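You operate a simulated robot arm through the tools that you are given. There is no shell and no other tool. Be economical: measure what you need, move in short steps, check, and stop when the job is done.

You run a simulated two-armed robot. Do the job below in one go: nothing can be reset, and whatever is moved stays where it is left.

JOB
Take the tub marked "shims" from the top of the grey cabinet and leave it on the left bay of the core rack. Put the brown board piece on the top of the grey cabinet away on the top of the grey table. Push the grey cabinet door shut. Take the brown paper roll from the top of the grey cabinet and leave it on the lower shelf of the core rack. Fetch the steel bolt from the green table and stand it on the right bay of the core rack. Take the steel collar from the green table and leave it on the middle bay of the core rack. Fetch the silver block and set it on the rubber mat on the green bench. Take the blue reel from the deck of the middle decoiler and leave it on the clear middle of the grey bench. Take the black roll and leave it on the deck of the left decoiler. Take the 0.05 mm yellow roll from the top of the green bench and leave it on top of the black rubber pad there. Put one of the edge protectors from the top of the green bench on the top of the blue bench. Turn the back brake knob to 0. Any order will do. Set down upright: tub, brown paper roll.

The check looks at the end state, three seconds after you hand in, the way a careful person would. Anything else that was tipped, shoved, dropped, spilled or broken makes it a failure.

ROBOT AND FRAMES
Two 6-joint arms with two-finger parallel grippers on one trunk, on a base that drives. Base frame: it is fixed to the floor where the robot stands at the start and does not move with it; the origin is under the middle of the robot, x ahead of it, y to its left, z up. Units: m, rad, N and s.
The left shoulder is at the start at [-0.077, 0.177, 0.832], the right one opposite. With the tool pointing down near the work surface each hand reaches from about 0.46 to 0.5 m from the robot's upright axis, wherever it stands, measured 20 degrees to its own side. Places, roughly: back brake knob [-7.6, -1.1, 1.5]; black roll [-2, -6.25, 0.75]; blue reel [-2.75, -3, 0.5]; brown board piece (6x5x2 cm) [0.7, 0, 0.9]; brown paper roll [0.5, 0, 1]; clear middle of the grey bench [-4.8, -6.5, 0.9]; deck of the left decoiler [-4.4, -2.9, 0.4]; edge protector (5x8x5 cm) [-2.3, -6.5, 0.9]; grey cabinet door [0.4, -0.3, 0.5]; left bay of the core rack (23x40 cm) [1.06, 0.1, 0.8]; lower shelf of the core rack [1.4, 0.1, 0.3]; middle bay of the core rack [1.3, 0.1, 0.8]; right bay of the core rack [1.7, 0.1, 0.8]; rubber mat on the green bench [-2.4, -6.4, 0.9]; rubber pad (8x11x4 cm) [-2.4, -6.2, 0.9]; silver block (5x5x3 cm) [-2.7, -3, 0.4]; steel bolt (3x2x5 cm) [2.4, -0.1, 0.9]; steel collar (6x6x2 cm) [2.5, -0.1, 0.9]; top of the blue bench [0.2, -6.7, 0.9]; top of the grey table [-8.6, -6.6, 0.9]; tub [0.5, 0, 1]; yellow roll [-2.5, -6.25, 0.75]. Payload 1.57 kg a hand.
Tool frame (each hand has its own): the origin (TCP) lies between the finger pads and is the grasp point; the fingertips stand 0.03 m ahead of it; z points along the fingers, y is the line along which they close. Largest opening 0.08 m; finger width 0.017, thickness 0.012; the body of the gripper, 0.04 by 0.082 m, starts 0.08 m behind the TCP.
Orientation is that of the tool frame in the base frame, as [roll, pitch, yaw] about the fixed x, y, z axes, in that order (R = Rz(yaw) Ry(pitch) Rx(roll)). With the fingers straight down and closing along the base's y, the tool's x points along the base's -x, its y along +y and its z along -z.

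CONTROLS
- The arms move only by the tool jog_arm. It takes "left_motion", "right_motion" or both (then of equal length, played together; a hand with none holds still); each is a list of rows, each a list of 7 numbers: the opening in per cent of the stroke, from 0 (shut) to 100 (fully open), then the shift along the tool's x, y, z in m, then the turn, a rotation vector about the tool's x, y, z in rad. In form: [[fingers, tx, ty, tz, ax, ay, az], ...]. A call has 1 to 20 rows; each row is the pose to reach, as a shift and turn from the pose commanded when the call began, along the tool's axes at that moment. Each row takes 0.2 s and may step no farther than 0.05 m and 0.15 rad from the row before; otherwise, or with a gripper value out of range, the whole call is refused. Where a pose cannot be reached the arm comes as near as it can. A force on the tool above 40 N (or 10 N above the force at the start of the call, whichever is more), or a blocked arm, ends the call early, and 0.2 s more pass. Each finger travels about 0.072 m/s and halts on what it meets, pressing with about 43 N; the grip force reading is that of the motor and also rises with nothing between the fingers. The clock runs only during rows and for 0.2 s after the last one: add rows that repeat a pose to give the fingers time. The reply holds the time, the measured pose of the TCP, the force on the tool along the base axes, the opening and the grip force, in the units named above and with some noise, with the torque about the TCP (base axes, N m) and any sound that the robot's microphone picked up.
- Cameras (640 x 400 px; columns grow to the right, rows downward): "scene" is now at [0.0275, -0.0324, 1.5528]; the picture's right is [-0.42, -0.91, 0.00], its down [-0.70, 0.33, -0.64] and it looks along [0.58, -0.27, -0.77] (base axes); focal length 264 px, centre (320, 200). "left" rides on the left gripper at [0.072, 0.007, -0.122] in its tool frame; the picture's right is [-0.09, 1.00, 0.00], its down [-0.84, -0.08, -0.54] and it looks along [-0.54, -0.05, 0.84] (tool axes); focal length 238 px, centre (320, 200). "right" rides on the right gripper at [0.072, -0.007, -0.122] in its tool frame; the picture's right is [0.09, 1.00, 0.00], its down [-0.84, 0.08, -0.54] and it looks along [-0.54, 0.05, 0.84] (tool axes); focal length 238 px, centre (320, 200). There is no depth. A picture from a camera that has moved, and an enlarged one, comes with that camera's place and axes in the base frame and with its lens.
- camera(camera): a new picture of that camera. No time passes.
- lift_body(by): slides the trunk up (or, below 0, down) by that many m; the arms and the scene camera ride with it, the base frame stays. It gives what a move gives, with no picture.
- base_move(legs): drives the robot by 1 to 6 legs, each [ahead, left, turn to the left] in m, m and rad, along the robot's own axes; the way and the turn of a leg run together, so that a leg with both is an arc; at most 1.5 m and 3.142 rad a leg. The arms and the cameras ride along, it lands a little off, and it stops where it bumps. It gives what a move gives.
- pan_tilt(pan, tilt): turns the head with the scene camera to pan (to the left, within 2.496 rad either way) and tilt (down, from -0.506 to 1.204), counted from straight ahead of the robot. It gives what a move gives.
- close_up(camera, box): a new picture of the part [left, top, right, bottom] of that camera's present view, enlarged. No time passes.
- finish_job(): hands the job in; it is judged then, once.

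Go step by step. Nothing tells you exact positions but the pictures and the camera data: compare them with the known pose of the tool, close in by small moves and look again before you grip or let go. The budget is 546 turns and 334 pictures, counting those below and the enlarged ones. Unless the task says otherwise, let go and move clear before handing in.

The tools are called after "Emit:" as a command line: name --argument value ..., lists and objects as JSON in quotes. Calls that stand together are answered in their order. jog_arm: Moves the arms, as the interface text tells. Its arguments: {"type":"object","properties":{"left_motion":{"type":"array","items":{"type":"array","items":{"type":"number"}}},"right_motion":{"type":"array","items":{"type":"array","items":{"type":"number"}}}},"required":[]} The other tools are called the same way: lift_body (by) slides the trunk up or down; base_move (legs) drives the base; pan_tilt (pan, tilt) turns the head that bears the scene camera; camera (camera) takes a picture; close_up (camera, box) takes an enlarged picture of a part of a camera's view; finish_job () hands the job in.

At the start:

```text
clock: 0.0
left_tcp_pos: [0.3376, 0.0905, 1.197]
left_tool_rot: [3.141, 0.001, 3.14]
left_contact_force: [-0.5, -0.6, 0.8]
left_moment: [0.01, -0.03, 0.02]
left_width: 0.0799
left_grasp_force: 0.2
right_tcp_pos: [0.3394, -0.2377, 1.1651]
right_tool_rot: [3.142, 0.0, -3.139]
right_contact_force: [-0.4, -0.9, -0.5]
right_moment: [0.02, 0.02, -0.02]
right_width: 0.0802
right_grasp_force: 0.1
trunk travel left (down, up): [-0.275, 0.053]
robot x, y, heading: [-0.0024, -0.0004, 0.002]
head pan, tilt: [-0.435, 0.881]
```

scene: 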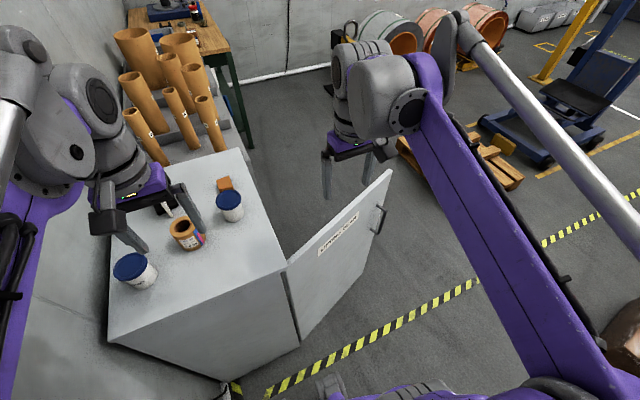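
right: 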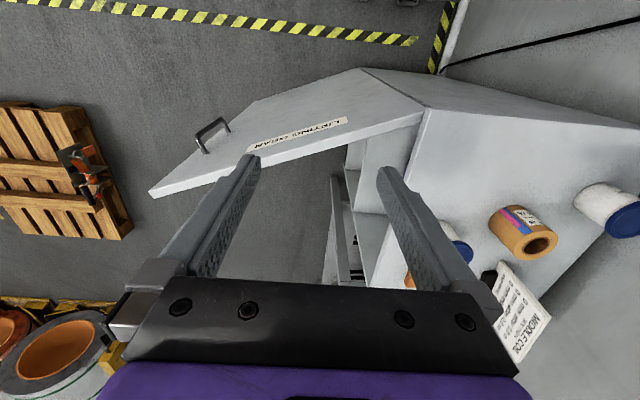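
left: 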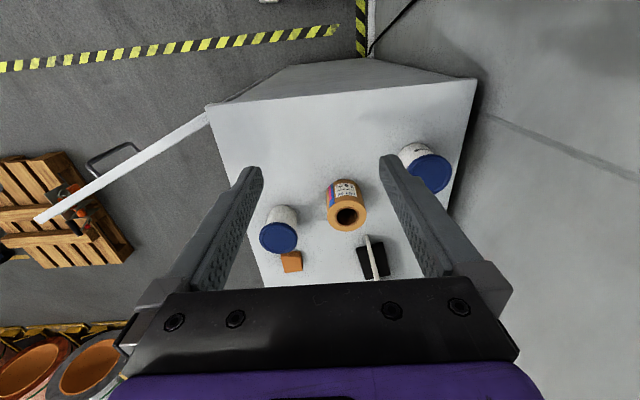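

I see the grey cabinet with two blue-lidded tubs, the brown paper roll, a small brown board piece and a dark thing. First I read the labels.

Emit:
close_up --camera "scene" --box '[100, 160, 260, 300]'

Emit:
close_up --camera "left" --box '[200, 120, 480, 300]'

Emit:
close_up --camera "right" --box '[400, 160, 640, 370]'

Emit:
close_up --camera "scene" --box '[100, 0, 260, 170]'

```text
2.86 times, centred on (180, 230) of scene
camera zoom: at [0.0275, -0.0324, 1.5528], right [-0.42, -0.91, 0.0], down [-0.7, 0.33, -0.64], along [0.58, -0.27, -0.77], focal length 754 px, centre (720, 114)
```

zoom: 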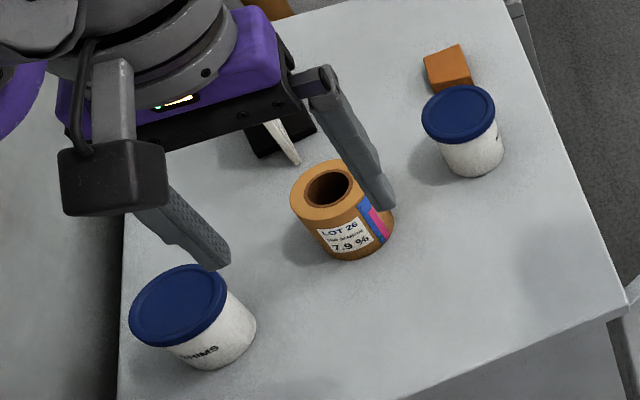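

```text
2.22 times, centred on (340, 210) of left
camera zoom: at [0.2666, 0.0986, 1.3179], right [0.09, 1.0, 0.0], down [0.84, -0.08, 0.54], along [0.54, -0.05, -0.84], focal length 530 px, centre (276, 178)
```

zoom: 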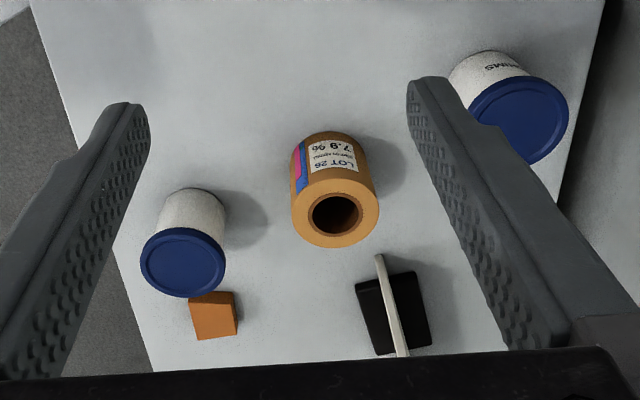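

```text
1.90 times, centred on (520, 265) of right
camera zoom: at [0.2683, -0.2447, 1.2873], right [-0.09, 1.0, 0.0], down [0.84, 0.08, 0.54], along [0.54, 0.05, -0.84], focal length 454 px, centre (-61, 76)
```

zoom: 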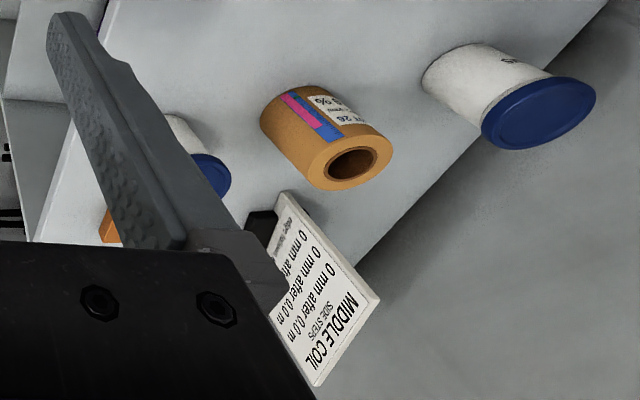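

```text
2.35 times, centred on (180, 85) of scene
camera zoom: at [0.0275, -0.0324, 1.5528], right [-0.42, -0.91, 0.0], down [-0.7, 0.33, -0.64], along [0.58, -0.27, -0.77], focal length 621 px, centre (649, 471)
```

zoom: 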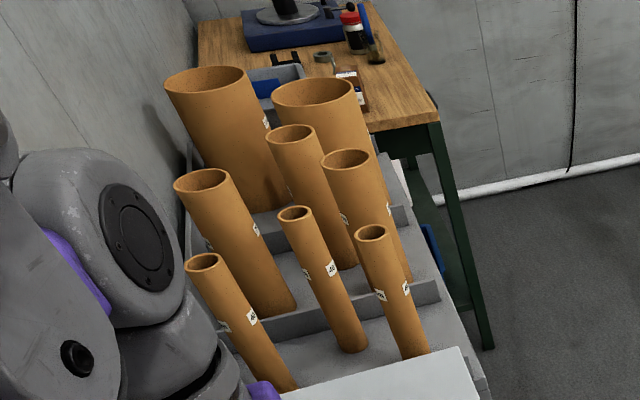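

The left tub is "SHIMS", at about (0.42, 0.23), lid near z 1.03. I move the left hand above it and look again.

Emit:
jog_arm --left_motion '[[100, -0.02, 0.035, 0.015, 0, 0, 0], [100, -0.04, 0.07, 0.03, 0, 0, 0], [100, -0.06, 0.105, 0.045, 0, 0, 0], [100, -0.085, 0.141, 0.06, 0, 0, 0]]'

Emit:
camera --camera "left"

Emit:
camera --camera "scene"

```text
clock: 1.0
left_tcp_pos: [0.4251, 0.2337, 1.1356]
left_tool_rot: [-3.141, 0.0, -3.141]
left_contact_force: [0.2, 0.1, -1.0]
left_moment: [-0.01, 0.06, -0.04]
left_width: 0.0802
left_grasp_force: 0.0
right_tcp_pos: [0.3399, -0.2374, 1.1662]
right_tool_rot: [3.14, 0.001, -3.141]
right_contact_force: [0.0, -1.0, 0.3]
right_moment: [-0.03, 0.01, 0.02]
right_width: 0.0798
right_grasp_force: 0.0
trunk travel left (down, up): [-0.275, 0.053]
robot x, y, heading: [-0.0013, 0.0014, 0.0]
head pan, tilt: [-0.435, 0.881]
```

```text
326 pictures are left
camera left: at [0.353, 0.2406, 1.2575], right [0.09, 1.0, 0.0], down [0.84, -0.08, 0.54], along [0.54, -0.05, -0.84], focal length 238 px, centre (320, 200)
```

left: 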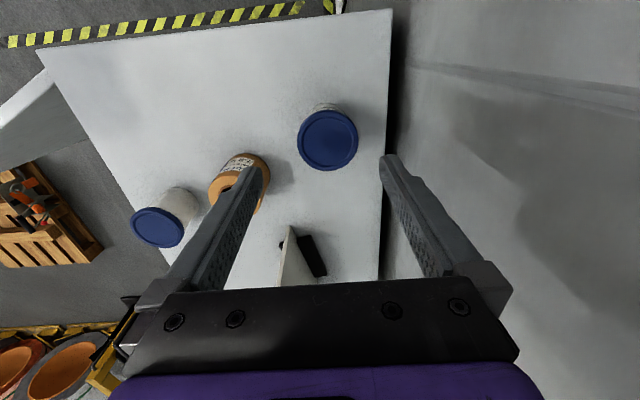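

```text
325 pictures are left
camera scene: at [0.029, -0.0313, 1.5529], right [-0.42, -0.91, 0.0], down [-0.7, 0.33, -0.63], along [0.58, -0.27, -0.77], focal length 264 px, centre (320, 200)
```

scene: 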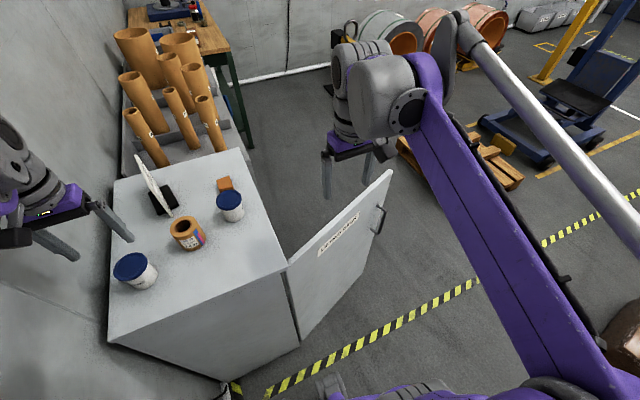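

Emit:
close_up --camera "left" --box '[260, 80, 400, 180]'

Emit:
close_up --camera "scene" --box '[90, 160, 250, 300]'

```text
4.00 times, centred on (330, 130) of left
camera zoom: at [0.353, 0.2406, 1.2575], right [0.09, 1.0, 0.0], down [0.84, -0.08, 0.54], along [0.54, -0.05, -0.84], focal length 953 px, centre (280, 480)
```

zoom: 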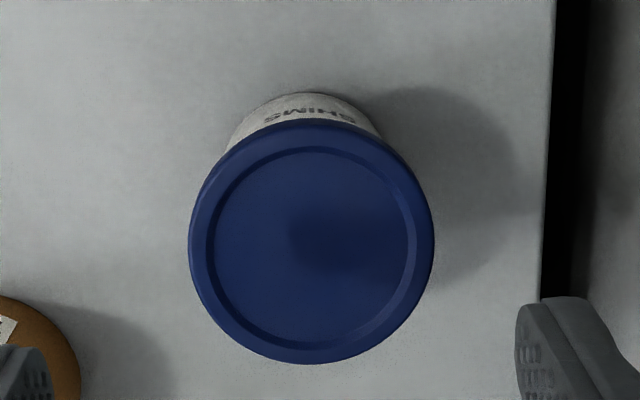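

```text
2.86 times, centred on (170, 230) of scene
camera zoom: at [0.029, -0.0313, 1.5529], right [-0.42, -0.91, 0.0], down [-0.7, 0.33, -0.63], along [0.58, -0.27, -0.77], focal length 754 px, centre (749, 114)
```

zoom: 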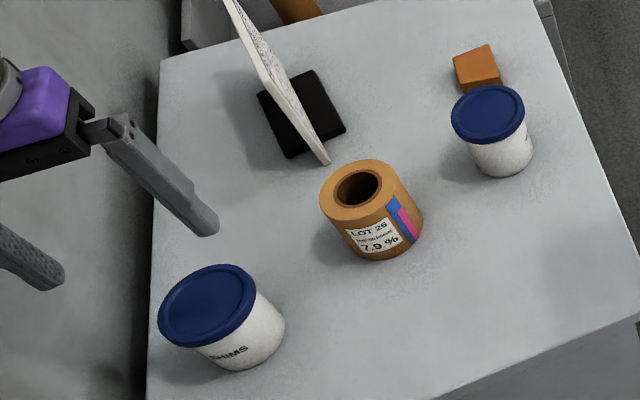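

Lid centre is about (0.437, 0.241, 1.01), 6.5 cm wide. I go down over it, keeping the grip open.

Emit:
jog_arm --left_motion '[[100, -0.012, 0.0075, 0.0, 0, 0, 0], [100, -0.012, 0.0075, 0.04, 0, 0, 0], [100, -0.012, 0.0075, 0.08, 0, 0, 0]]'

Emit:
camera --camera "left"

Emit:
close_up --camera "scene" --box '[90, 210, 190, 300]'

```text
clock: 1.8
left_tcp_pos: [0.4363, 0.2412, 1.057]
left_tool_rot: [-3.141, -0.002, 3.141]
left_contact_force: [-0.2, 0.3, 0.3]
left_moment: [0.0, -0.03, -0.01]
left_width: 0.08
left_grasp_force: 0.0
right_tcp_pos: [0.3379, -0.2383, 1.166]
right_tool_rot: [3.141, 0.0, -3.139]
right_contact_force: [-1.2, -0.5, -0.3]
right_moment: [-0.02, 0.02, -0.02]
right_width: 0.0802
right_grasp_force: 0.1
trunk travel left (down, up): [-0.275, 0.053]
robot x, y, heading: [-0.0012, -0.0048, 0.003]
head pan, tilt: [-0.435, 0.881]
```

```text
322 pictures are left
camera left: at [0.3644, 0.2474, 1.1781], right [0.09, 1.0, 0.0], down [0.84, -0.08, 0.54], along [0.54, -0.05, -0.84], focal length 238 px, centre (320, 200)
```

left: 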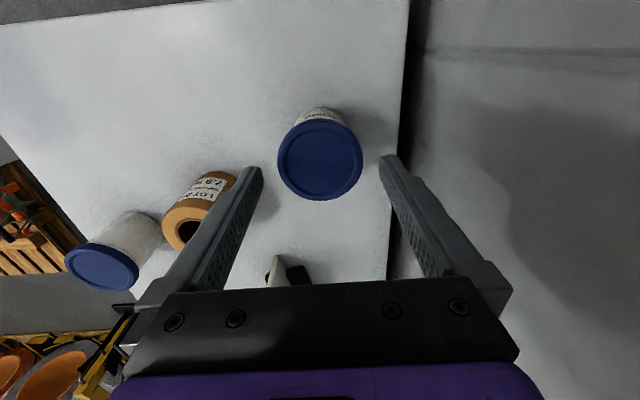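

```text
4.44 times, centred on (140, 255) of scene
camera zoom: at [0.0278, -0.0322, 1.5528], right [-0.42, -0.91, 0.0], down [-0.7, 0.33, -0.64], along [0.58, -0.27, -0.77], focal length 1173 px, centre (1120, -44)
```

zoom: 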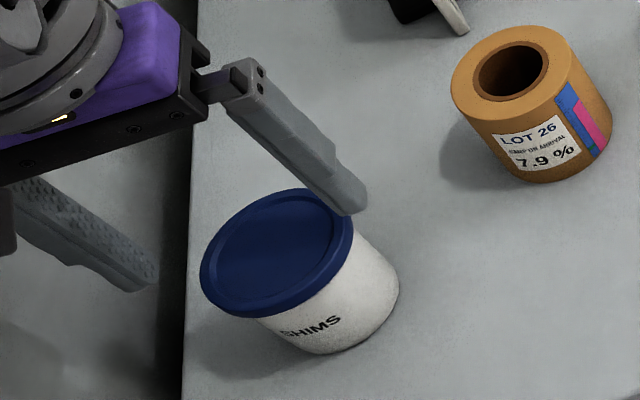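

Emit:
jog_arm --left_motion '[[100, -0.007, -0.001, 0.0, 0, 0, 0], [100, -0.007, -0.001, 0.03, 0, 0, 0], [100, -0.007, -0.001, 0.06, 0, 0, 0]]'

Emit:
camera --camera "left"

Emit:
close_up --camera "scene" --box '[90, 210, 190, 300]'

```text
clock: 2.6
left_tcp_pos: [0.442, 0.2385, 0.9964]
left_tool_rot: [-3.141, 0.0, 3.141]
left_contact_force: [1.3, -0.7, -0.4]
left_moment: [0.01, 0.01, -0.01]
left_width: 0.0799
left_grasp_force: 0.1
right_tcp_pos: [0.3388, -0.2381, 1.1651]
right_tool_rot: [-3.14, 0.0, -3.141]
right_contact_force: [0.7, 0.0, 0.0]
right_moment: [0.0, 0.0, 0.0]
right_width: 0.0803
right_grasp_force: 0.0
trunk travel left (down, up): [-0.275, 0.053]
robot x, y, heading: [-0.0012, -0.0005, -0.0]
head pan, tilt: [-0.435, 0.881]
```

```text
320 pictures are left
camera left: at [0.3711, 0.2455, 1.1178], right [0.09, 1.0, 0.0], down [0.84, -0.08, 0.54], along [0.54, -0.05, -0.84], focal length 238 px, centre (320, 200)
```

left: 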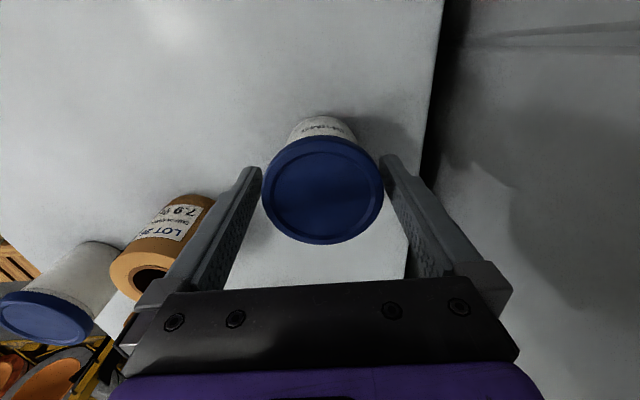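

```text
4.44 times, centred on (140, 255) of scene
camera zoom: at [0.0278, -0.0323, 1.5528], right [-0.42, -0.91, 0.0], down [-0.7, 0.33, -0.64], along [0.58, -0.27, -0.77], focal length 1173 px, centre (1120, -44)
```

zoom: 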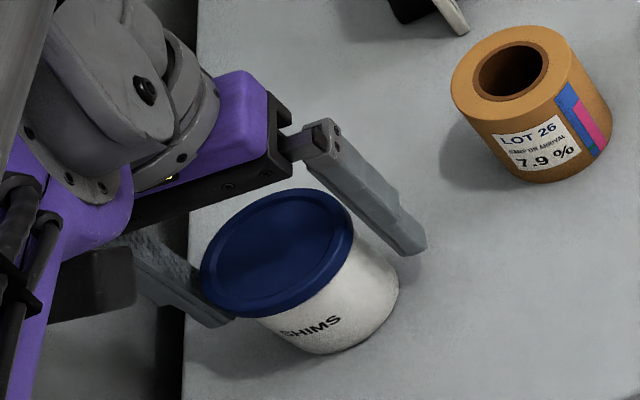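

Emit:
jog_arm --left_motion '[[100, 0, 0.0015, 0.018, 0, 0, 0], [85, 0, 0.0015, 0.018, 0, 0, 0], [65, 0, 0.0015, 0.018, 0, 0, 0], [65, 0, 0.0015, 0.018, 0, 0, 0]]'

Emit:
camera --camera "left"

```text
clock: 3.6
left_tcp_pos: [0.4422, 0.2393, 0.9779]
left_tool_rot: [-3.141, 0.001, 3.141]
left_contact_force: [0.6, -0.5, -0.6]
left_moment: [-0.01, 0.02, 0.03]
left_width: 0.0656
left_grasp_force: 43.1
right_tcp_pos: [0.3395, -0.2382, 1.1656]
right_tool_rot: [-3.14, -0.001, -3.141]
right_contact_force: [0.0, 0.2, -0.6]
right_moment: [0.03, 0.02, 0.01]
right_width: 0.0798
right_grasp_force: 0.0
trunk travel left (down, up): [-0.275, 0.053]
robot x, y, heading: [0.003, 0.0001, -0.001]
head pan, tilt: [-0.435, 0.881]
```

```text
318 pictures are left
camera left: at [0.371, 0.2472, 1.0995], right [0.09, 1.0, 0.0], down [0.84, -0.08, 0.54], along [0.54, -0.05, -0.84], focal length 238 px, centre (320, 200)
```

left: 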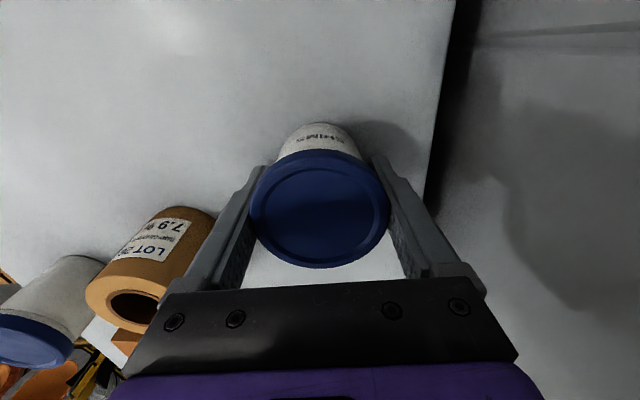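

Tub held. I lift it and draw it back, then turn the base left a little so that the right hand can take the paper roll.

Emit:
jog_arm --left_motion '[[55, 0, 0, -0.04, 0, 0, 0], [55, 0, 0, -0.08, 0, 0, 0], [55, 0, 0, -0.12, 0, 0, 0], [55, 0, 0, -0.16, 0, 0, 0], [55, 0.04, -0.02, -0.18, 0, 0, 0], [55, 0.08, -0.04, -0.19, 0, 0, 0], [55, 0.11, -0.05, -0.2, 0, 0, 0]]'

Emit:
base_move --legs '[[0, 0, 0.35]]'

Emit:
camera --camera "right"

Emit:
camera --camera "scene"

```text
clock: 5.2
left_tcp_pos: [0.3302, 0.1902, 1.1775]
left_tool_rot: [3.141, 0.0, 3.142]
left_contact_force: [0.0, 0.5, -0.3]
left_moment: [-0.02, 0.03, -0.01]
left_width: 0.0652
left_grasp_force: 43.1
right_tcp_pos: [0.3381, -0.239, 1.1664]
right_tool_rot: [-3.141, -0.002, -3.14]
right_contact_force: [1.2, -0.9, -0.2]
right_moment: [0.01, 0.02, -0.01]
right_width: 0.0801
right_grasp_force: 0.1
trunk travel left (down, up): [-0.275, 0.053]
robot x, y, heading: [-0.0006, 0.0006, -0.002]
head pan, tilt: [-0.435, 0.881]
```

```text
clock: 6.7
left_tcp_pos: [0.2465, 0.2922, 1.177]
left_tool_rot: [3.141, 0.0, -2.792]
left_contact_force: [0.7, 0.8, -1.6]
left_moment: [0.01, -0.01, 0.0]
left_width: 0.0651
left_grasp_force: 42.9
right_tcp_pos: [0.4006, -0.1086, 1.1664]
right_tool_rot: [3.141, 0.0, -2.792]
right_contact_force: [0.2, 0.5, 0.2]
right_moment: [0.02, 0.02, 0.0]
right_width: 0.0799
right_grasp_force: 0.0
trunk travel left (down, up): [-0.275, 0.053]
robot x, y, heading: [0.0016, -0.0019, 0.35]
head pan, tilt: [-0.435, 0.881]
```

```text
317 pictures are left
camera right: at [0.3358, -0.1389, 1.2873], right [-0.43, 0.9, 0.0], down [0.76, 0.36, 0.54], along [0.49, 0.23, -0.84], focal length 238 px, centre (320, 200)
```

right: 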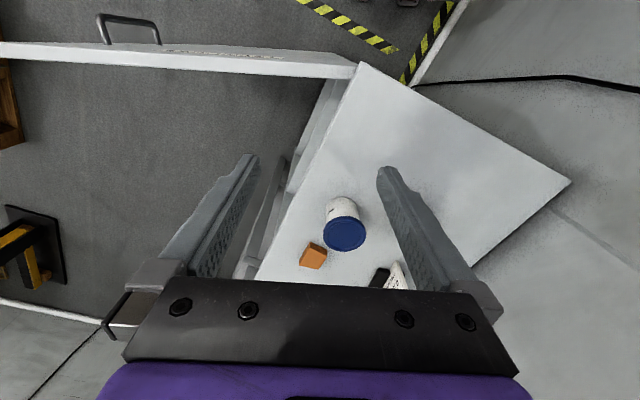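

```text
316 pictures are left
camera scene: at [0.0368, -0.0207, 1.5528], right [-0.09, -1.0, 0.0], down [-0.77, 0.07, -0.64], along [0.63, -0.06, -0.77], focal length 264 px, centre (320, 200)
```

scene: 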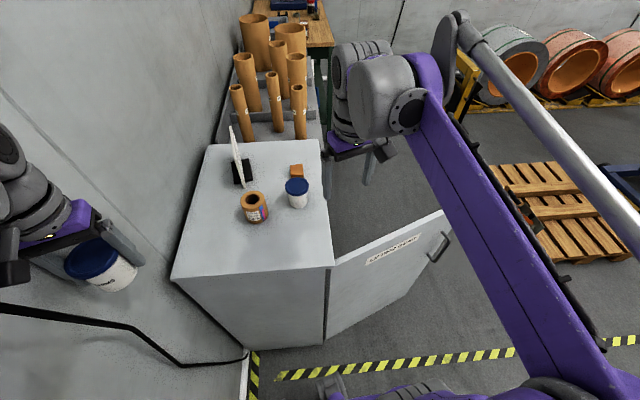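

Emit:
jog_arm --right_motion '[[100, -0.032, 0.03, 0, 0, 0, 0], [100, -0.063, 0.06, 0, 0, 0, 0], [100, -0.095, 0.09, 0, 0, 0, 0], [100, -0.126, 0.12, 0, 0, 0, 0], [100, -0.157, 0.15, 0.02, 0, 0, 0], [100, -0.187, 0.1785, 0.05, 0, 0, 0]]'

Emit:
camera --camera "right"

Emit:
camera --camera "scene"

```text
refused: row 6 steps farther than a row can; nothing moved
```

```text
315 pictures are left
camera right: at [0.3358, -0.1389, 1.2873], right [-0.43, 0.9, 0.0], down [0.76, 0.36, 0.54], along [0.49, 0.23, -0.84], focal length 238 px, centre (320, 200)
```

right: 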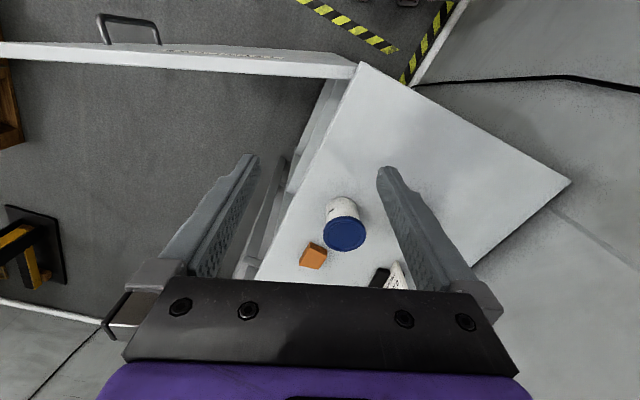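

```text
314 pictures are left
camera scene: at [0.0368, -0.0207, 1.5528], right [-0.09, -1.0, 0.0], down [-0.77, 0.07, -0.64], along [0.63, -0.06, -0.77], focal length 264 px, centre (320, 200)
```

scene: 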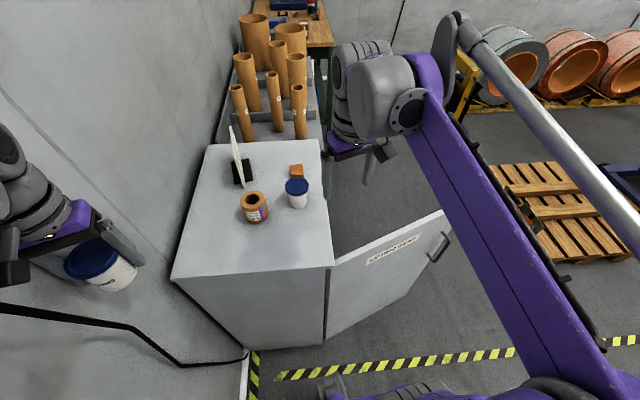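

The last row was too long a step; I split it up.

Emit:
jog_arm --right_motion '[[100, -0.03, 0.029, 0, 0, 0, 0], [100, -0.06, 0.058, 0, 0, 0, 0], [100, -0.09, 0.087, 0, 0, 0, 0], [100, -0.12, 0.116, 0.01, 0, 0, 0], [100, -0.15, 0.145, 0.02, 0, 0, 0], [100, -0.18, 0.172, 0.03, 0, 0, 0], [100, -0.187, 0.1785, 0.05, 0, 0, 0]]'

Emit:
camera --camera "right"

Emit:
close_up --camera "scene" --box '[180, 120, 340, 220]'

```text
clock: 8.3
left_tcp_pos: [0.2459, 0.2918, 1.1771]
left_tool_rot: [-3.141, 0.0, -2.791]
left_contact_force: [0.6, 1.0, -0.4]
left_moment: [0.02, 0.03, 0.0]
left_width: 0.0651
left_grasp_force: 42.9
right_tcp_pos: [0.5136, 0.1223, 1.1145]
right_tool_rot: [3.141, -0.001, -2.793]
right_contact_force: [-0.7, 0.3, -0.1]
right_moment: [-0.03, 0.03, 0.01]
right_width: 0.08
right_grasp_force: 0.0
trunk travel left (down, up): [-0.275, 0.053]
robot x, y, heading: [-0.004, 0.0, 0.349]
head pan, tilt: [-0.435, 0.881]
```

```text
313 pictures are left
camera right: at [0.4505, 0.0917, 1.237], right [-0.43, 0.9, 0.0], down [0.76, 0.36, 0.54], along [0.49, 0.23, -0.84], focal length 238 px, centre (320, 200)
```

right: 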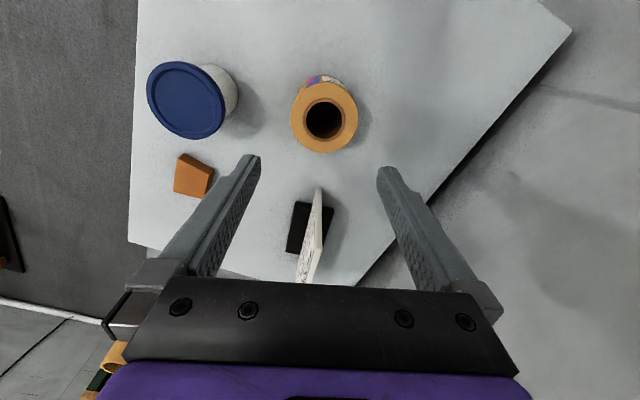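

```text
4.00 times, centred on (260, 170) of scene
camera zoom: at [0.0367, -0.0208, 1.5528], right [-0.09, -1.0, 0.0], down [-0.77, 0.07, -0.64], along [0.63, -0.06, -0.77], focal length 1056 px, centre (560, 320)
```

zoom: 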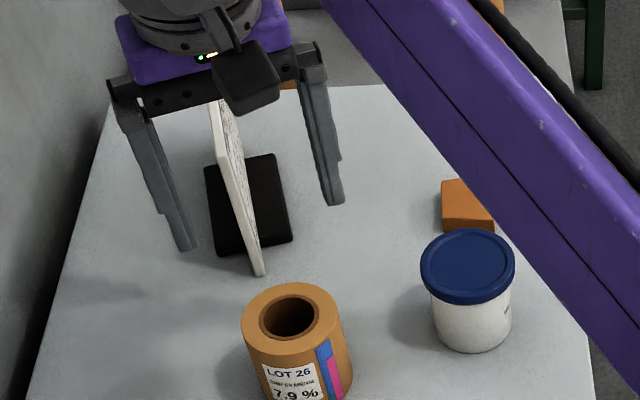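

Emit:
jog_arm --right_motion '[[100, 0.0085, 0.002, 0.03, 0, 0, 0], [100, 0.0085, 0.002, 0.06, 0, 0, 0], [100, 0.0085, 0.002, 0.085, 0, 0, 0]]'

Emit:
camera --camera "right"

Emit:
close_up --camera "scene" --box '[180, 120, 340, 220]'

```text
clock: 9.1
left_tcp_pos: [0.248, 0.2918, 1.1764]
left_tool_rot: [-3.141, -0.002, -2.795]
left_contact_force: [0.1, 0.8, -1.8]
left_moment: [-0.02, 0.02, 0.03]
left_width: 0.0652
left_grasp_force: 43.6
right_tcp_pos: [0.5062, 0.1219, 1.0308]
right_tool_rot: [3.141, 0.001, -2.791]
right_contact_force: [0.8, 0.4, 0.1]
right_moment: [-0.02, 0.0, 0.02]
right_width: 0.0799
right_grasp_force: 0.0
trunk travel left (down, up): [-0.275, 0.053]
robot x, y, heading: [0.0013, 0.0024, 0.349]
head pan, tilt: [-0.435, 0.881]
```

```text
311 pictures are left
camera right: at [0.4423, 0.0916, 1.1519], right [-0.43, 0.9, 0.0], down [0.76, 0.36, 0.54], along [0.49, 0.23, -0.84], focal length 238 px, centre (320, 200)
```

right: 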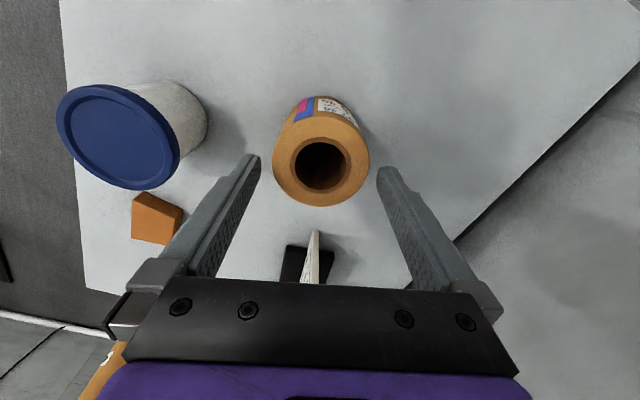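

```text
4.00 times, centred on (260, 170) of scene
camera zoom: at [0.037, -0.0207, 1.5528], right [-0.09, -1.0, 0.0], down [-0.77, 0.07, -0.64], along [0.63, -0.06, -0.77], focal length 1056 px, centre (560, 320)
```

zoom: 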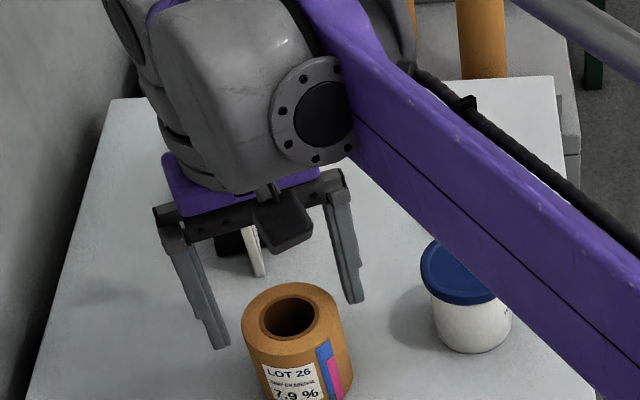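

Emit:
jog_arm --right_motion '[[100, 0.003, 0, 0.03, 0, 0, 0], [100, 0.003, 0, 0.055, 0, 0, 0]]'

Emit:
camera --camera "right"

Emit:
close_up --camera "scene" --box '[180, 120, 340, 220]'

```text
clock: 9.7
left_tcp_pos: [0.2461, 0.2925, 1.1776]
left_tool_rot: [-3.141, 0.001, -2.792]
left_contact_force: [0.7, -0.7, -0.3]
left_moment: [0.0, -0.01, -0.03]
left_width: 0.0648
left_grasp_force: 43.2
right_tcp_pos: [0.5026, 0.1212, 0.9735]
right_tool_rot: [3.141, 0.001, -2.793]
right_contact_force: [-0.4, 0.3, -0.4]
right_moment: [0.0, 0.0, -0.02]
right_width: 0.08
right_grasp_force: 0.1
trunk travel left (down, up): [-0.275, 0.053]
robot x, y, heading: [-0.0022, 0.0033, 0.351]
head pan, tilt: [-0.435, 0.881]
```

```text
309 pictures are left
camera right: at [0.4393, 0.0902, 1.0961], right [-0.43, 0.9, 0.0], down [0.76, 0.36, 0.54], along [0.49, 0.23, -0.84], focal length 238 px, centre (320, 200)
```

right: 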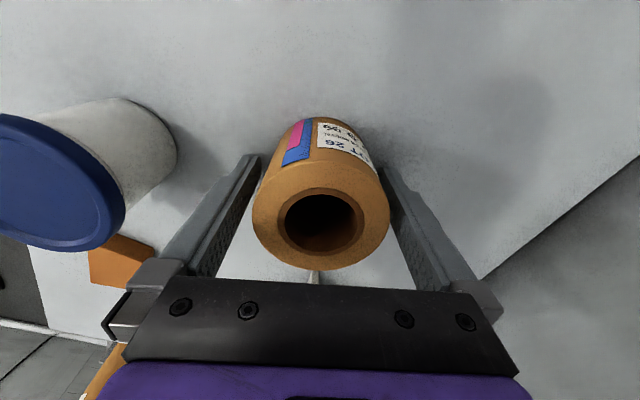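

```text
4.00 times, centred on (260, 170) of scene
camera zoom: at [0.0371, -0.0206, 1.5528], right [-0.09, -1.0, 0.0], down [-0.77, 0.07, -0.64], along [0.63, -0.06, -0.77], focal length 1056 px, centre (560, 320)
```

zoom: 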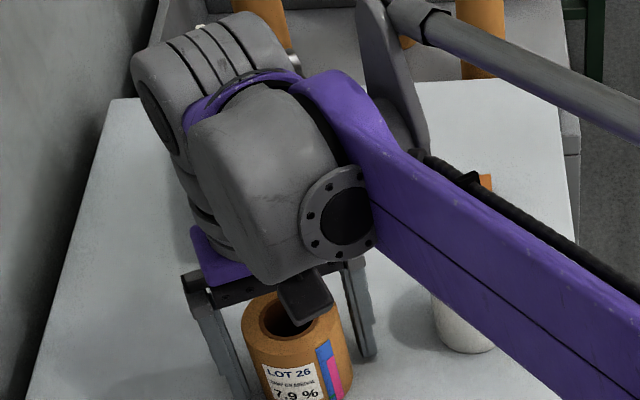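

Emit:
jog_arm --right_motion '[[90, 0, 0, 0, 0, 0, 0], [75, 0, 0, 0, 0, 0, 0], [60, 0, 0, 0, 0, 0, 0], [55, 0, 0, 0, 0, 0, 0]]'

Emit:
camera --camera "right"

```text
clock: 10.7
left_tcp_pos: [0.2475, 0.2926, 1.1768]
left_tool_rot: [-3.141, 0.0, -2.794]
left_contact_force: [0.5, -0.8, -0.6]
left_moment: [0.02, -0.01, 0.0]
left_width: 0.0652
left_grasp_force: 43.1
right_tcp_pos: [0.5029, 0.1206, 0.9749]
right_tool_rot: [-3.141, -0.001, -2.793]
right_contact_force: [0.0, 0.7, -0.7]
right_moment: [0.01, 0.0, 0.03]
right_width: 0.0624
right_grasp_force: 42.9
trunk travel left (down, up): [-0.275, 0.053]
robot x, y, heading: [0.0016, -0.0003, 0.349]
head pan, tilt: [-0.435, 0.881]
```

```text
307 pictures are left
camera right: at [0.4393, 0.0903, 1.0964], right [-0.43, 0.9, 0.0], down [0.76, 0.36, 0.54], along [0.49, 0.23, -0.84], focal length 238 px, centre (320, 200)
```

right: 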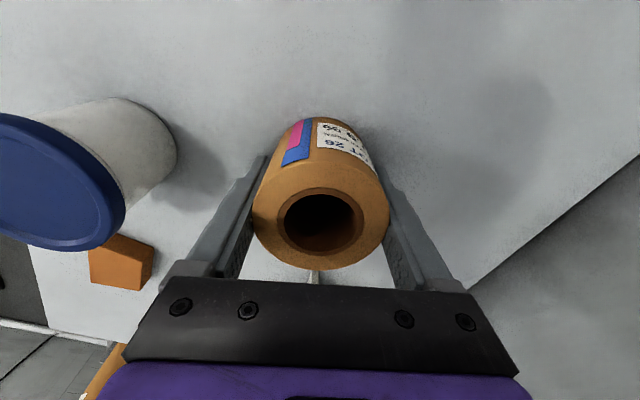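

Roll held. I lift it clear, bring it back and look at the surroundings before driving.

Emit:
jog_arm --right_motion '[[50, 0, 0, -0.045, 0, 0, 0], [50, 0, 0, -0.09, 0, 0, 0], [50, 0, 0, -0.135, 0, 0, 0], [50, 0, 0, -0.18, 0, 0, 0], [50, 0.03, -0.03, -0.19, 0, 0, 0], [50, 0.06, -0.06, -0.19, 0, 0, 0], [50, 0.09, -0.09, -0.19, 0, 0, 0], [50, 0.12, -0.12, -0.19, 0, 0, 0], [50, 0.15, -0.15, -0.19, 0, 0, 0], [50, 0.18, -0.17, -0.19, 0, 0, 0]]'

Emit:
base_move --legs '[[0, 0, -0.35]]'

Emit:
pan_tilt --pan -1.2 --tilt 0.5

Emit:
camera --camera "scene"

```text
clock: 12.9
left_tcp_pos: [0.2471, 0.2921, 1.1777]
left_tool_rot: [3.141, 0.002, -2.794]
left_contact_force: [0.0, 0.0, -0.9]
left_moment: [0.0, 0.0, 0.03]
left_width: 0.0653
left_grasp_force: 43.5
right_tcp_pos: [0.3901, -0.1001, 1.1659]
right_tool_rot: [-3.141, 0.0, -2.793]
right_contact_force: [0.0, -0.3, -1.3]
right_moment: [0.02, -0.02, 0.0]
right_width: 0.0623
right_grasp_force: 42.9
trunk travel left (down, up): [-0.275, 0.053]
robot x, y, heading: [-0.0018, 0.0003, 0.348]
head pan, tilt: [-0.435, 0.881]
```

```text
clock: 14.4
left_tcp_pos: [0.3318, 0.1894, 1.1769]
left_tool_rot: [-3.14, 0.001, 3.141]
left_contact_force: [0.7, 1.2, -0.5]
left_moment: [0.0, -0.01, -0.07]
left_width: 0.0653
left_grasp_force: 42.9
right_tcp_pos: [0.333, -0.2281, 1.1661]
right_tool_rot: [-3.141, 0.0, 3.138]
right_contact_force: [0.3, -0.5, -0.7]
right_moment: [-0.03, 0.01, -0.05]
right_width: 0.0624
right_grasp_force: 42.8
trunk travel left (down, up): [-0.275, 0.053]
robot x, y, heading: [-0.0008, 0.0, -0.003]
head pan, tilt: [-0.435, 0.881]
```

```text
clock: 15.5
left_tcp_pos: [0.3326, 0.1899, 1.1769]
left_tool_rot: [-3.141, -0.001, 3.139]
left_contact_force: [-0.7, 0.5, 0.0]
left_moment: [0.0, 0.03, 0.01]
left_width: 0.0651
left_grasp_force: 43.0
right_tcp_pos: [0.3326, -0.2289, 1.1662]
right_tool_rot: [3.141, -0.001, 3.139]
right_contact_force: [-0.8, -0.6, -0.7]
right_moment: [-0.02, -0.01, 0.0]
right_width: 0.0623
right_grasp_force: 42.7
trunk travel left (down, up): [-0.275, 0.053]
robot x, y, heading: [0.0019, -0.0004, -0.003]
head pan, tilt: [-1.201, 0.499]
```

```text
306 pictures are left
camera scene: at [-0.009, -0.0849, 1.5853], right [-0.93, -0.36, 0.0], down [-0.17, 0.45, -0.88], along [0.32, -0.82, -0.48], focal length 264 px, centre (320, 200)
```

scene: 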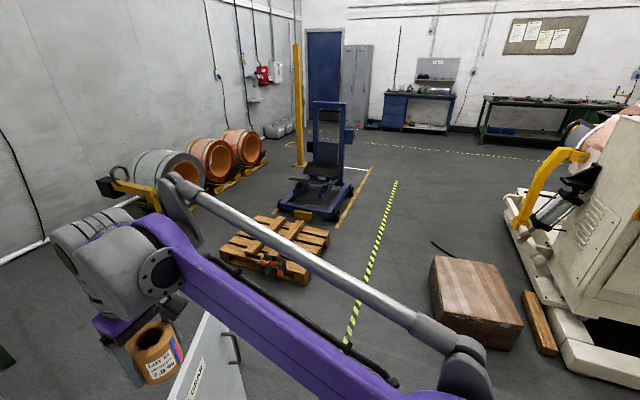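

The lane between the door and the pallet looks wide enough. I drive around the open door and face the core rack from a distance.

Emit:
base_move --legs '[[-0.05, -0.9, 0], [1.25, 0, 0], [0, 0, 1.571]]'

Emit:
pan_tilt --pan 0 --tilt 0.7

Emit:
camera --camera "scene"

```text
clock: 33.4
left_tcp_pos: [0.9985, -0.5751, 1.1772]
left_tool_rot: [-3.141, 0.0, -1.577]
left_contact_force: [0.1, -0.3, -0.3]
left_moment: [0.0, 0.01, -0.01]
left_width: 0.0654
left_grasp_force: 43.6
right_tcp_pos: [1.417, -0.5767, 1.1651]
right_tool_rot: [-3.14, 0.0, -1.577]
right_contact_force: [-0.4, 0.4, -1.7]
right_moment: [0.03, 0.02, 0.02]
right_width: 0.0614
right_grasp_force: 42.8
trunk travel left (down, up): [-0.275, 0.053]
robot x, y, heading: [1.188, -0.907, 1.567]
head pan, tilt: [-1.201, 0.499]
```

```text
clock: 34.8
left_tcp_pos: [0.9991, -0.575, 1.1755]
left_tool_rot: [3.14, -0.001, -1.575]
left_contact_force: [-0.2, 0.3, -1.3]
left_moment: [-0.06, 0.0, -0.01]
left_width: 0.0652
left_grasp_force: 43.3
right_tcp_pos: [1.4166, -0.5744, 1.1666]
right_tool_rot: [3.14, 0.001, -1.575]
right_contact_force: [0.5, 0.0, -0.8]
right_moment: [0.03, -0.02, -0.01]
right_width: 0.0616
right_grasp_force: 43.5
trunk travel left (down, up): [-0.275, 0.053]
robot x, y, heading: [1.1877, -0.9083, 1.566]
head pan, tilt: [0.0, 0.7]
```

```text
305 pictures are left
camera scene: at [1.1868, -0.8638, 1.5676], right [1.0, -0.01, 0.0], down [0.0, -0.64, -0.77], along [0.0, 0.76, -0.64], focal length 264 px, centre (320, 200)
```

scene: 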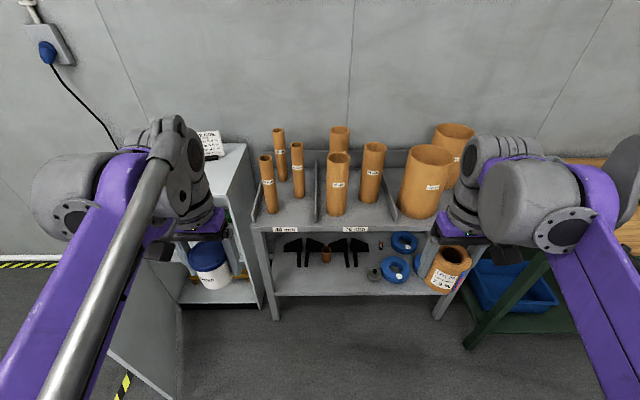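

Emit:
close_up --camera "scene" --box '[240, 110, 480, 310]'

```text
2.00 times, centred on (360, 210) of scene
camera zoom: at [1.1868, -0.8638, 1.5676], right [1.0, -0.01, 0.0], down [0.0, -0.64, -0.77], along [0.0, 0.76, -0.64], focal length 528 px, centre (240, 180)
```

zoom: 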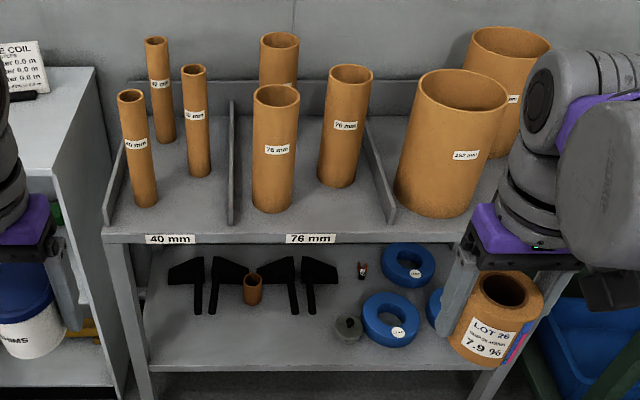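

The rack bays and shelf are clear to read: 40 mm tubes left, 76 mm middle, 152 mm right, shelf near z 0.3. I'll set the tub at the front of the left bay near (1.085, -0.06); I drive closer.

Emit:
base_move --legs '[[0.4, -0.06, 0]]'

Emit:
camera --camera "left"

Emit:
camera --camera "scene"

```text
clock: 37.3
left_tcp_pos: [1.0592, -0.181, 1.1772]
left_tool_rot: [3.141, 0.0, -1.573]
left_contact_force: [0.2, 0.1, 0.6]
left_moment: [-0.01, 0.01, 0.01]
left_width: 0.0654
left_grasp_force: 42.8
right_tcp_pos: [1.4778, -0.1805, 1.1646]
right_tool_rot: [3.141, 0.001, -1.571]
right_contact_force: [0.2, 0.2, -1.7]
right_moment: [-0.01, 0.0, 0.02]
right_width: 0.0613
right_grasp_force: 42.8
trunk travel left (down, up): [-0.275, 0.053]
robot x, y, heading: [1.2499, -0.5134, 1.572]
head pan, tilt: [0.0, 0.7]
```

```text
303 pictures are left
camera left: at [1.0531, -0.2522, 1.2987], right [-1.0, 0.09, 0.0], down [0.08, 0.84, 0.54], along [0.05, 0.54, -0.84], focal length 238 px, centre (320, 200)
```

left: 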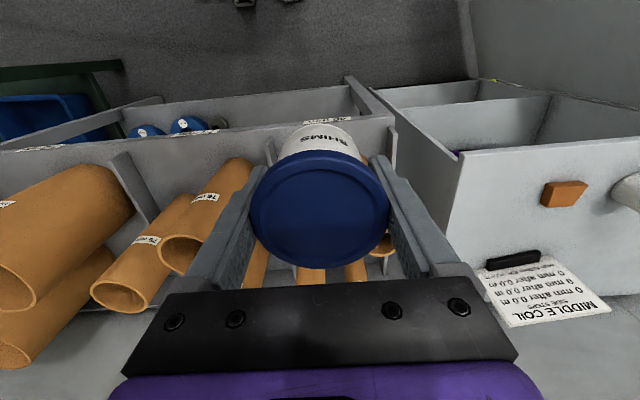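

```text
302 pictures are left
camera scene: at [1.248, -0.4685, 1.5675], right [1.0, 0.0, 0.0], down [0.0, -0.64, -0.77], along [0.0, 0.77, -0.64], focal length 264 px, centre (320, 200)
```

scene: 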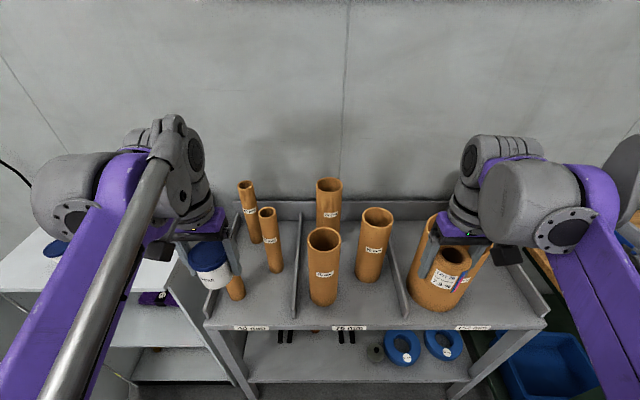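

Emit:
jog_arm --left_motion '[[55, -0.04, -0.01, 0, 0, 0, 0], [55, -0.08, -0.02, 0, 0, 0, 0], [55, -0.121, -0.026, 0.02, 0, 0, 0], [55, -0.121, -0.026, 0.06, 0, 0, 0], [55, -0.121, -0.026, 0.1, 0, 0, 0], [55, -0.121, -0.026, 0.14, 0, 0, 0], [55, -0.121, -0.026, 0.18, 0, 0, 0], [55, -0.121, -0.026, 0.22, 0, 0, 0]]'

Emit:
camera --camera "left"

Emit:
camera --camera "scene"

```text
clock: 39.1
left_tcp_pos: [1.0858, -0.0582, 0.958]
left_tool_rot: [3.141, 0.0, -1.573]
left_contact_force: [-0.4, -0.1, -1.1]
left_moment: [0.01, -0.01, 0.02]
left_width: 0.0653
left_grasp_force: 43.1
right_tcp_pos: [1.4768, -0.1782, 1.1646]
right_tool_rot: [3.141, 0.0, -1.572]
right_contact_force: [-0.3, 0.6, -2.1]
right_moment: [-0.03, 0.0, 0.01]
right_width: 0.0615
right_grasp_force: 43.0
trunk travel left (down, up): [-0.275, 0.053]
robot x, y, heading: [1.2473, -0.5157, 1.567]
head pan, tilt: [0.0, 0.7]
```

```text
301 pictures are left
camera left: at [1.079, -0.1306, 1.0787], right [-1.0, 0.09, 0.0], down [0.08, 0.84, 0.54], along [0.05, 0.54, -0.84], focal length 238 px, centre (320, 200)
```

left: 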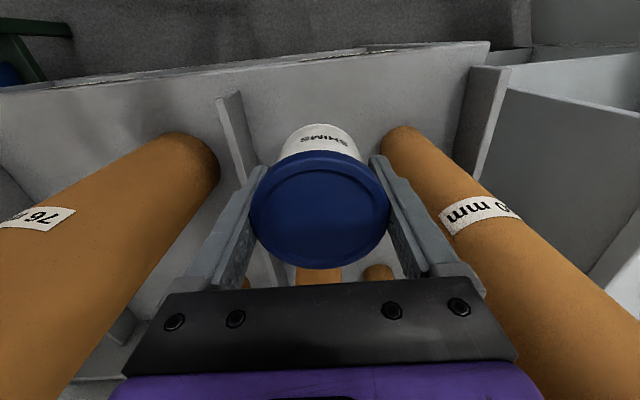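

```text
300 pictures are left
camera scene: at [1.2479, -0.4678, 1.5676], right [1.0, 0.0, 0.0], down [0.0, -0.64, -0.76], along [0.0, 0.76, -0.64], focal length 264 px, centre (320, 200)
```

scene: 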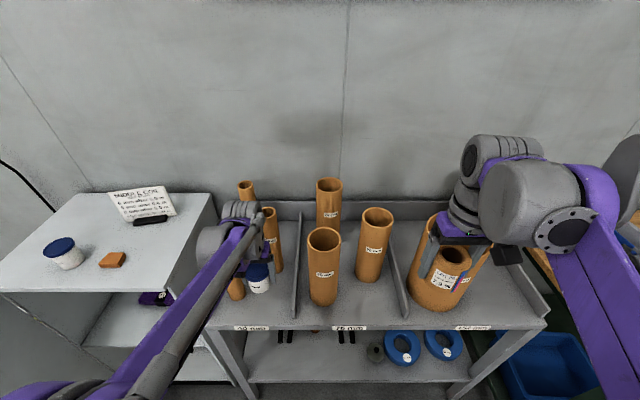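

Emit:
close_up --camera "scene" --box '[190, 170, 310, 330]'

```text
2.50 times, centred on (250, 250) of scene
camera zoom: at [1.2479, -0.4678, 1.5676], right [1.0, 0.0, 0.0], down [0.0, -0.64, -0.76], along [0.0, 0.76, -0.64], focal length 660 px, centre (495, 75)
```

zoom: 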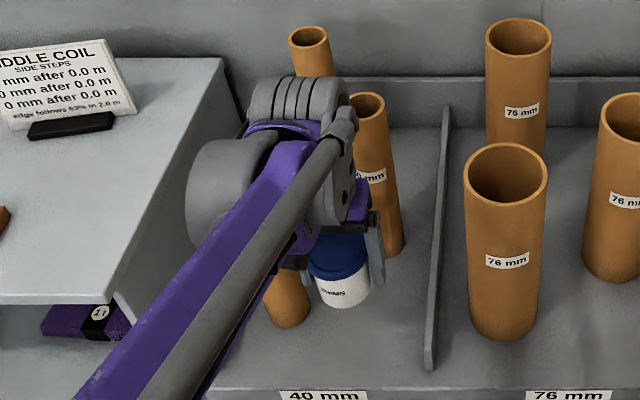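

Emit:
jog_arm --left_motion '[[55, 0, 0, 0.03, 0, 0, 0], [55, 0, 0, 0.06, 0, 0, 0], [55, 0, 0, 0.08, 0, 0, 0]]'

Emit:
camera --camera "left"

Emit:
close_up --camera "scene" --box '[190, 170, 310, 330]'

```text
clock: 39.9
left_tcp_pos: [1.0858, -0.0602, 0.8774]
left_tool_rot: [-3.141, 0.0, -1.573]
left_contact_force: [0.0, -0.2, -0.9]
left_moment: [0.0, 0.0, -0.01]
left_width: 0.0654
left_grasp_force: 42.8
right_tcp_pos: [1.4755, -0.1793, 1.1652]
right_tool_rot: [3.141, 0.0, -1.573]
right_contact_force: [0.4, -0.2, -1.9]
right_moment: [0.0, 0.01, 0.01]
right_width: 0.0614
right_grasp_force: 42.7
trunk travel left (down, up): [-0.275, 0.053]
robot x, y, heading: [1.2474, -0.5141, 1.573]
head pan, tilt: [0.0, 0.7]
```

```text
298 pictures are left
camera left: at [1.0794, -0.1313, 0.9982], right [-1.0, 0.09, 0.0], down [0.08, 0.84, 0.54], along [0.05, 0.54, -0.84], focal length 238 px, centre (320, 200)
```

left: 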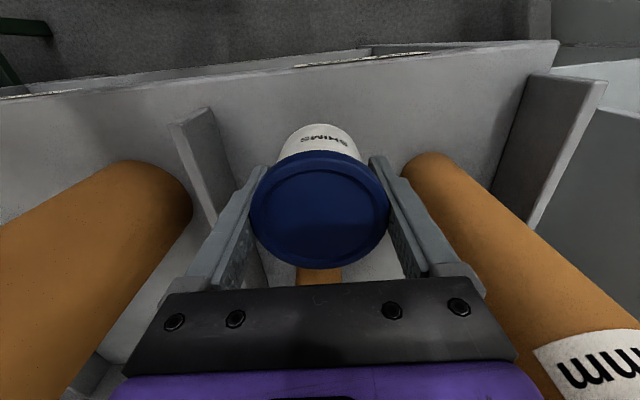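

```text
2.50 times, centred on (250, 250) of scene
camera zoom: at [1.248, -0.4682, 1.5676], right [1.0, 0.0, 0.0], down [0.0, -0.64, -0.76], along [0.0, 0.76, -0.64], focal length 660 px, centre (495, 75)
```

zoom: 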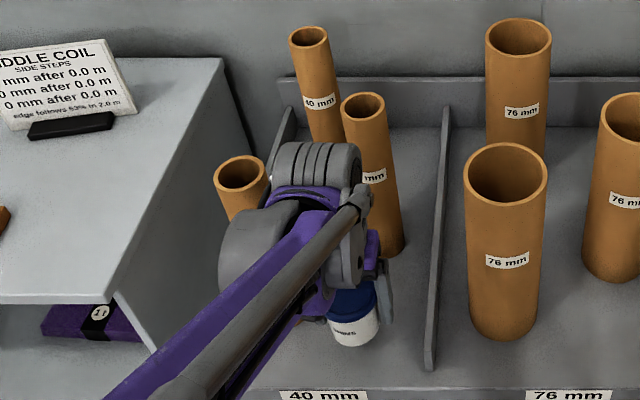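

Emit:
jog_arm --left_motion '[[55, 0, -0.006, 0, 0, 0, 0], [55, 0, -0.006, 0.01, 0, 0, 0], [55, 0, -0.006, 0.015, 0, 0, 0], [55, 0, -0.006, 0.02, 0, 0, 0]]'

Emit:
close_up --camera "scene" --box '[210, 200, 310, 330]'

```text
clock: 40.9
left_tcp_pos: [1.0921, -0.0601, 0.8574]
left_tool_rot: [3.141, 0.0, -1.573]
left_contact_force: [0.1, 0.1, -1.4]
left_moment: [0.01, 0.0, 0.03]
left_width: 0.0654
left_grasp_force: 43.0
right_tcp_pos: [1.4775, -0.1797, 1.1658]
right_tool_rot: [3.141, 0.0, -1.573]
right_contact_force: [-0.4, -0.8, -1.6]
right_moment: [-0.01, -0.03, -0.01]
right_width: 0.0616
right_grasp_force: 43.1
trunk travel left (down, up): [-0.275, 0.053]
robot x, y, heading: [1.2482, -0.5131, 1.573]
head pan, tilt: [0.0, 0.7]
```

```text
3.08 times, centred on (260, 265) of scene
camera zoom: at [1.248, -0.4684, 1.5676], right [1.0, 0.0, 0.0], down [0.0, -0.64, -0.76], along [0.0, 0.76, -0.64], focal length 812 px, centre (505, 0)
```

zoom: 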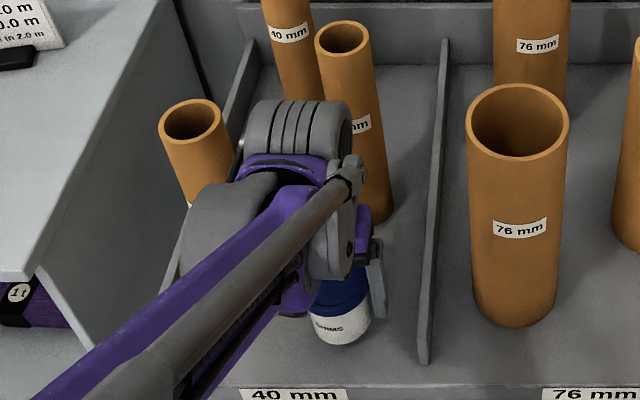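

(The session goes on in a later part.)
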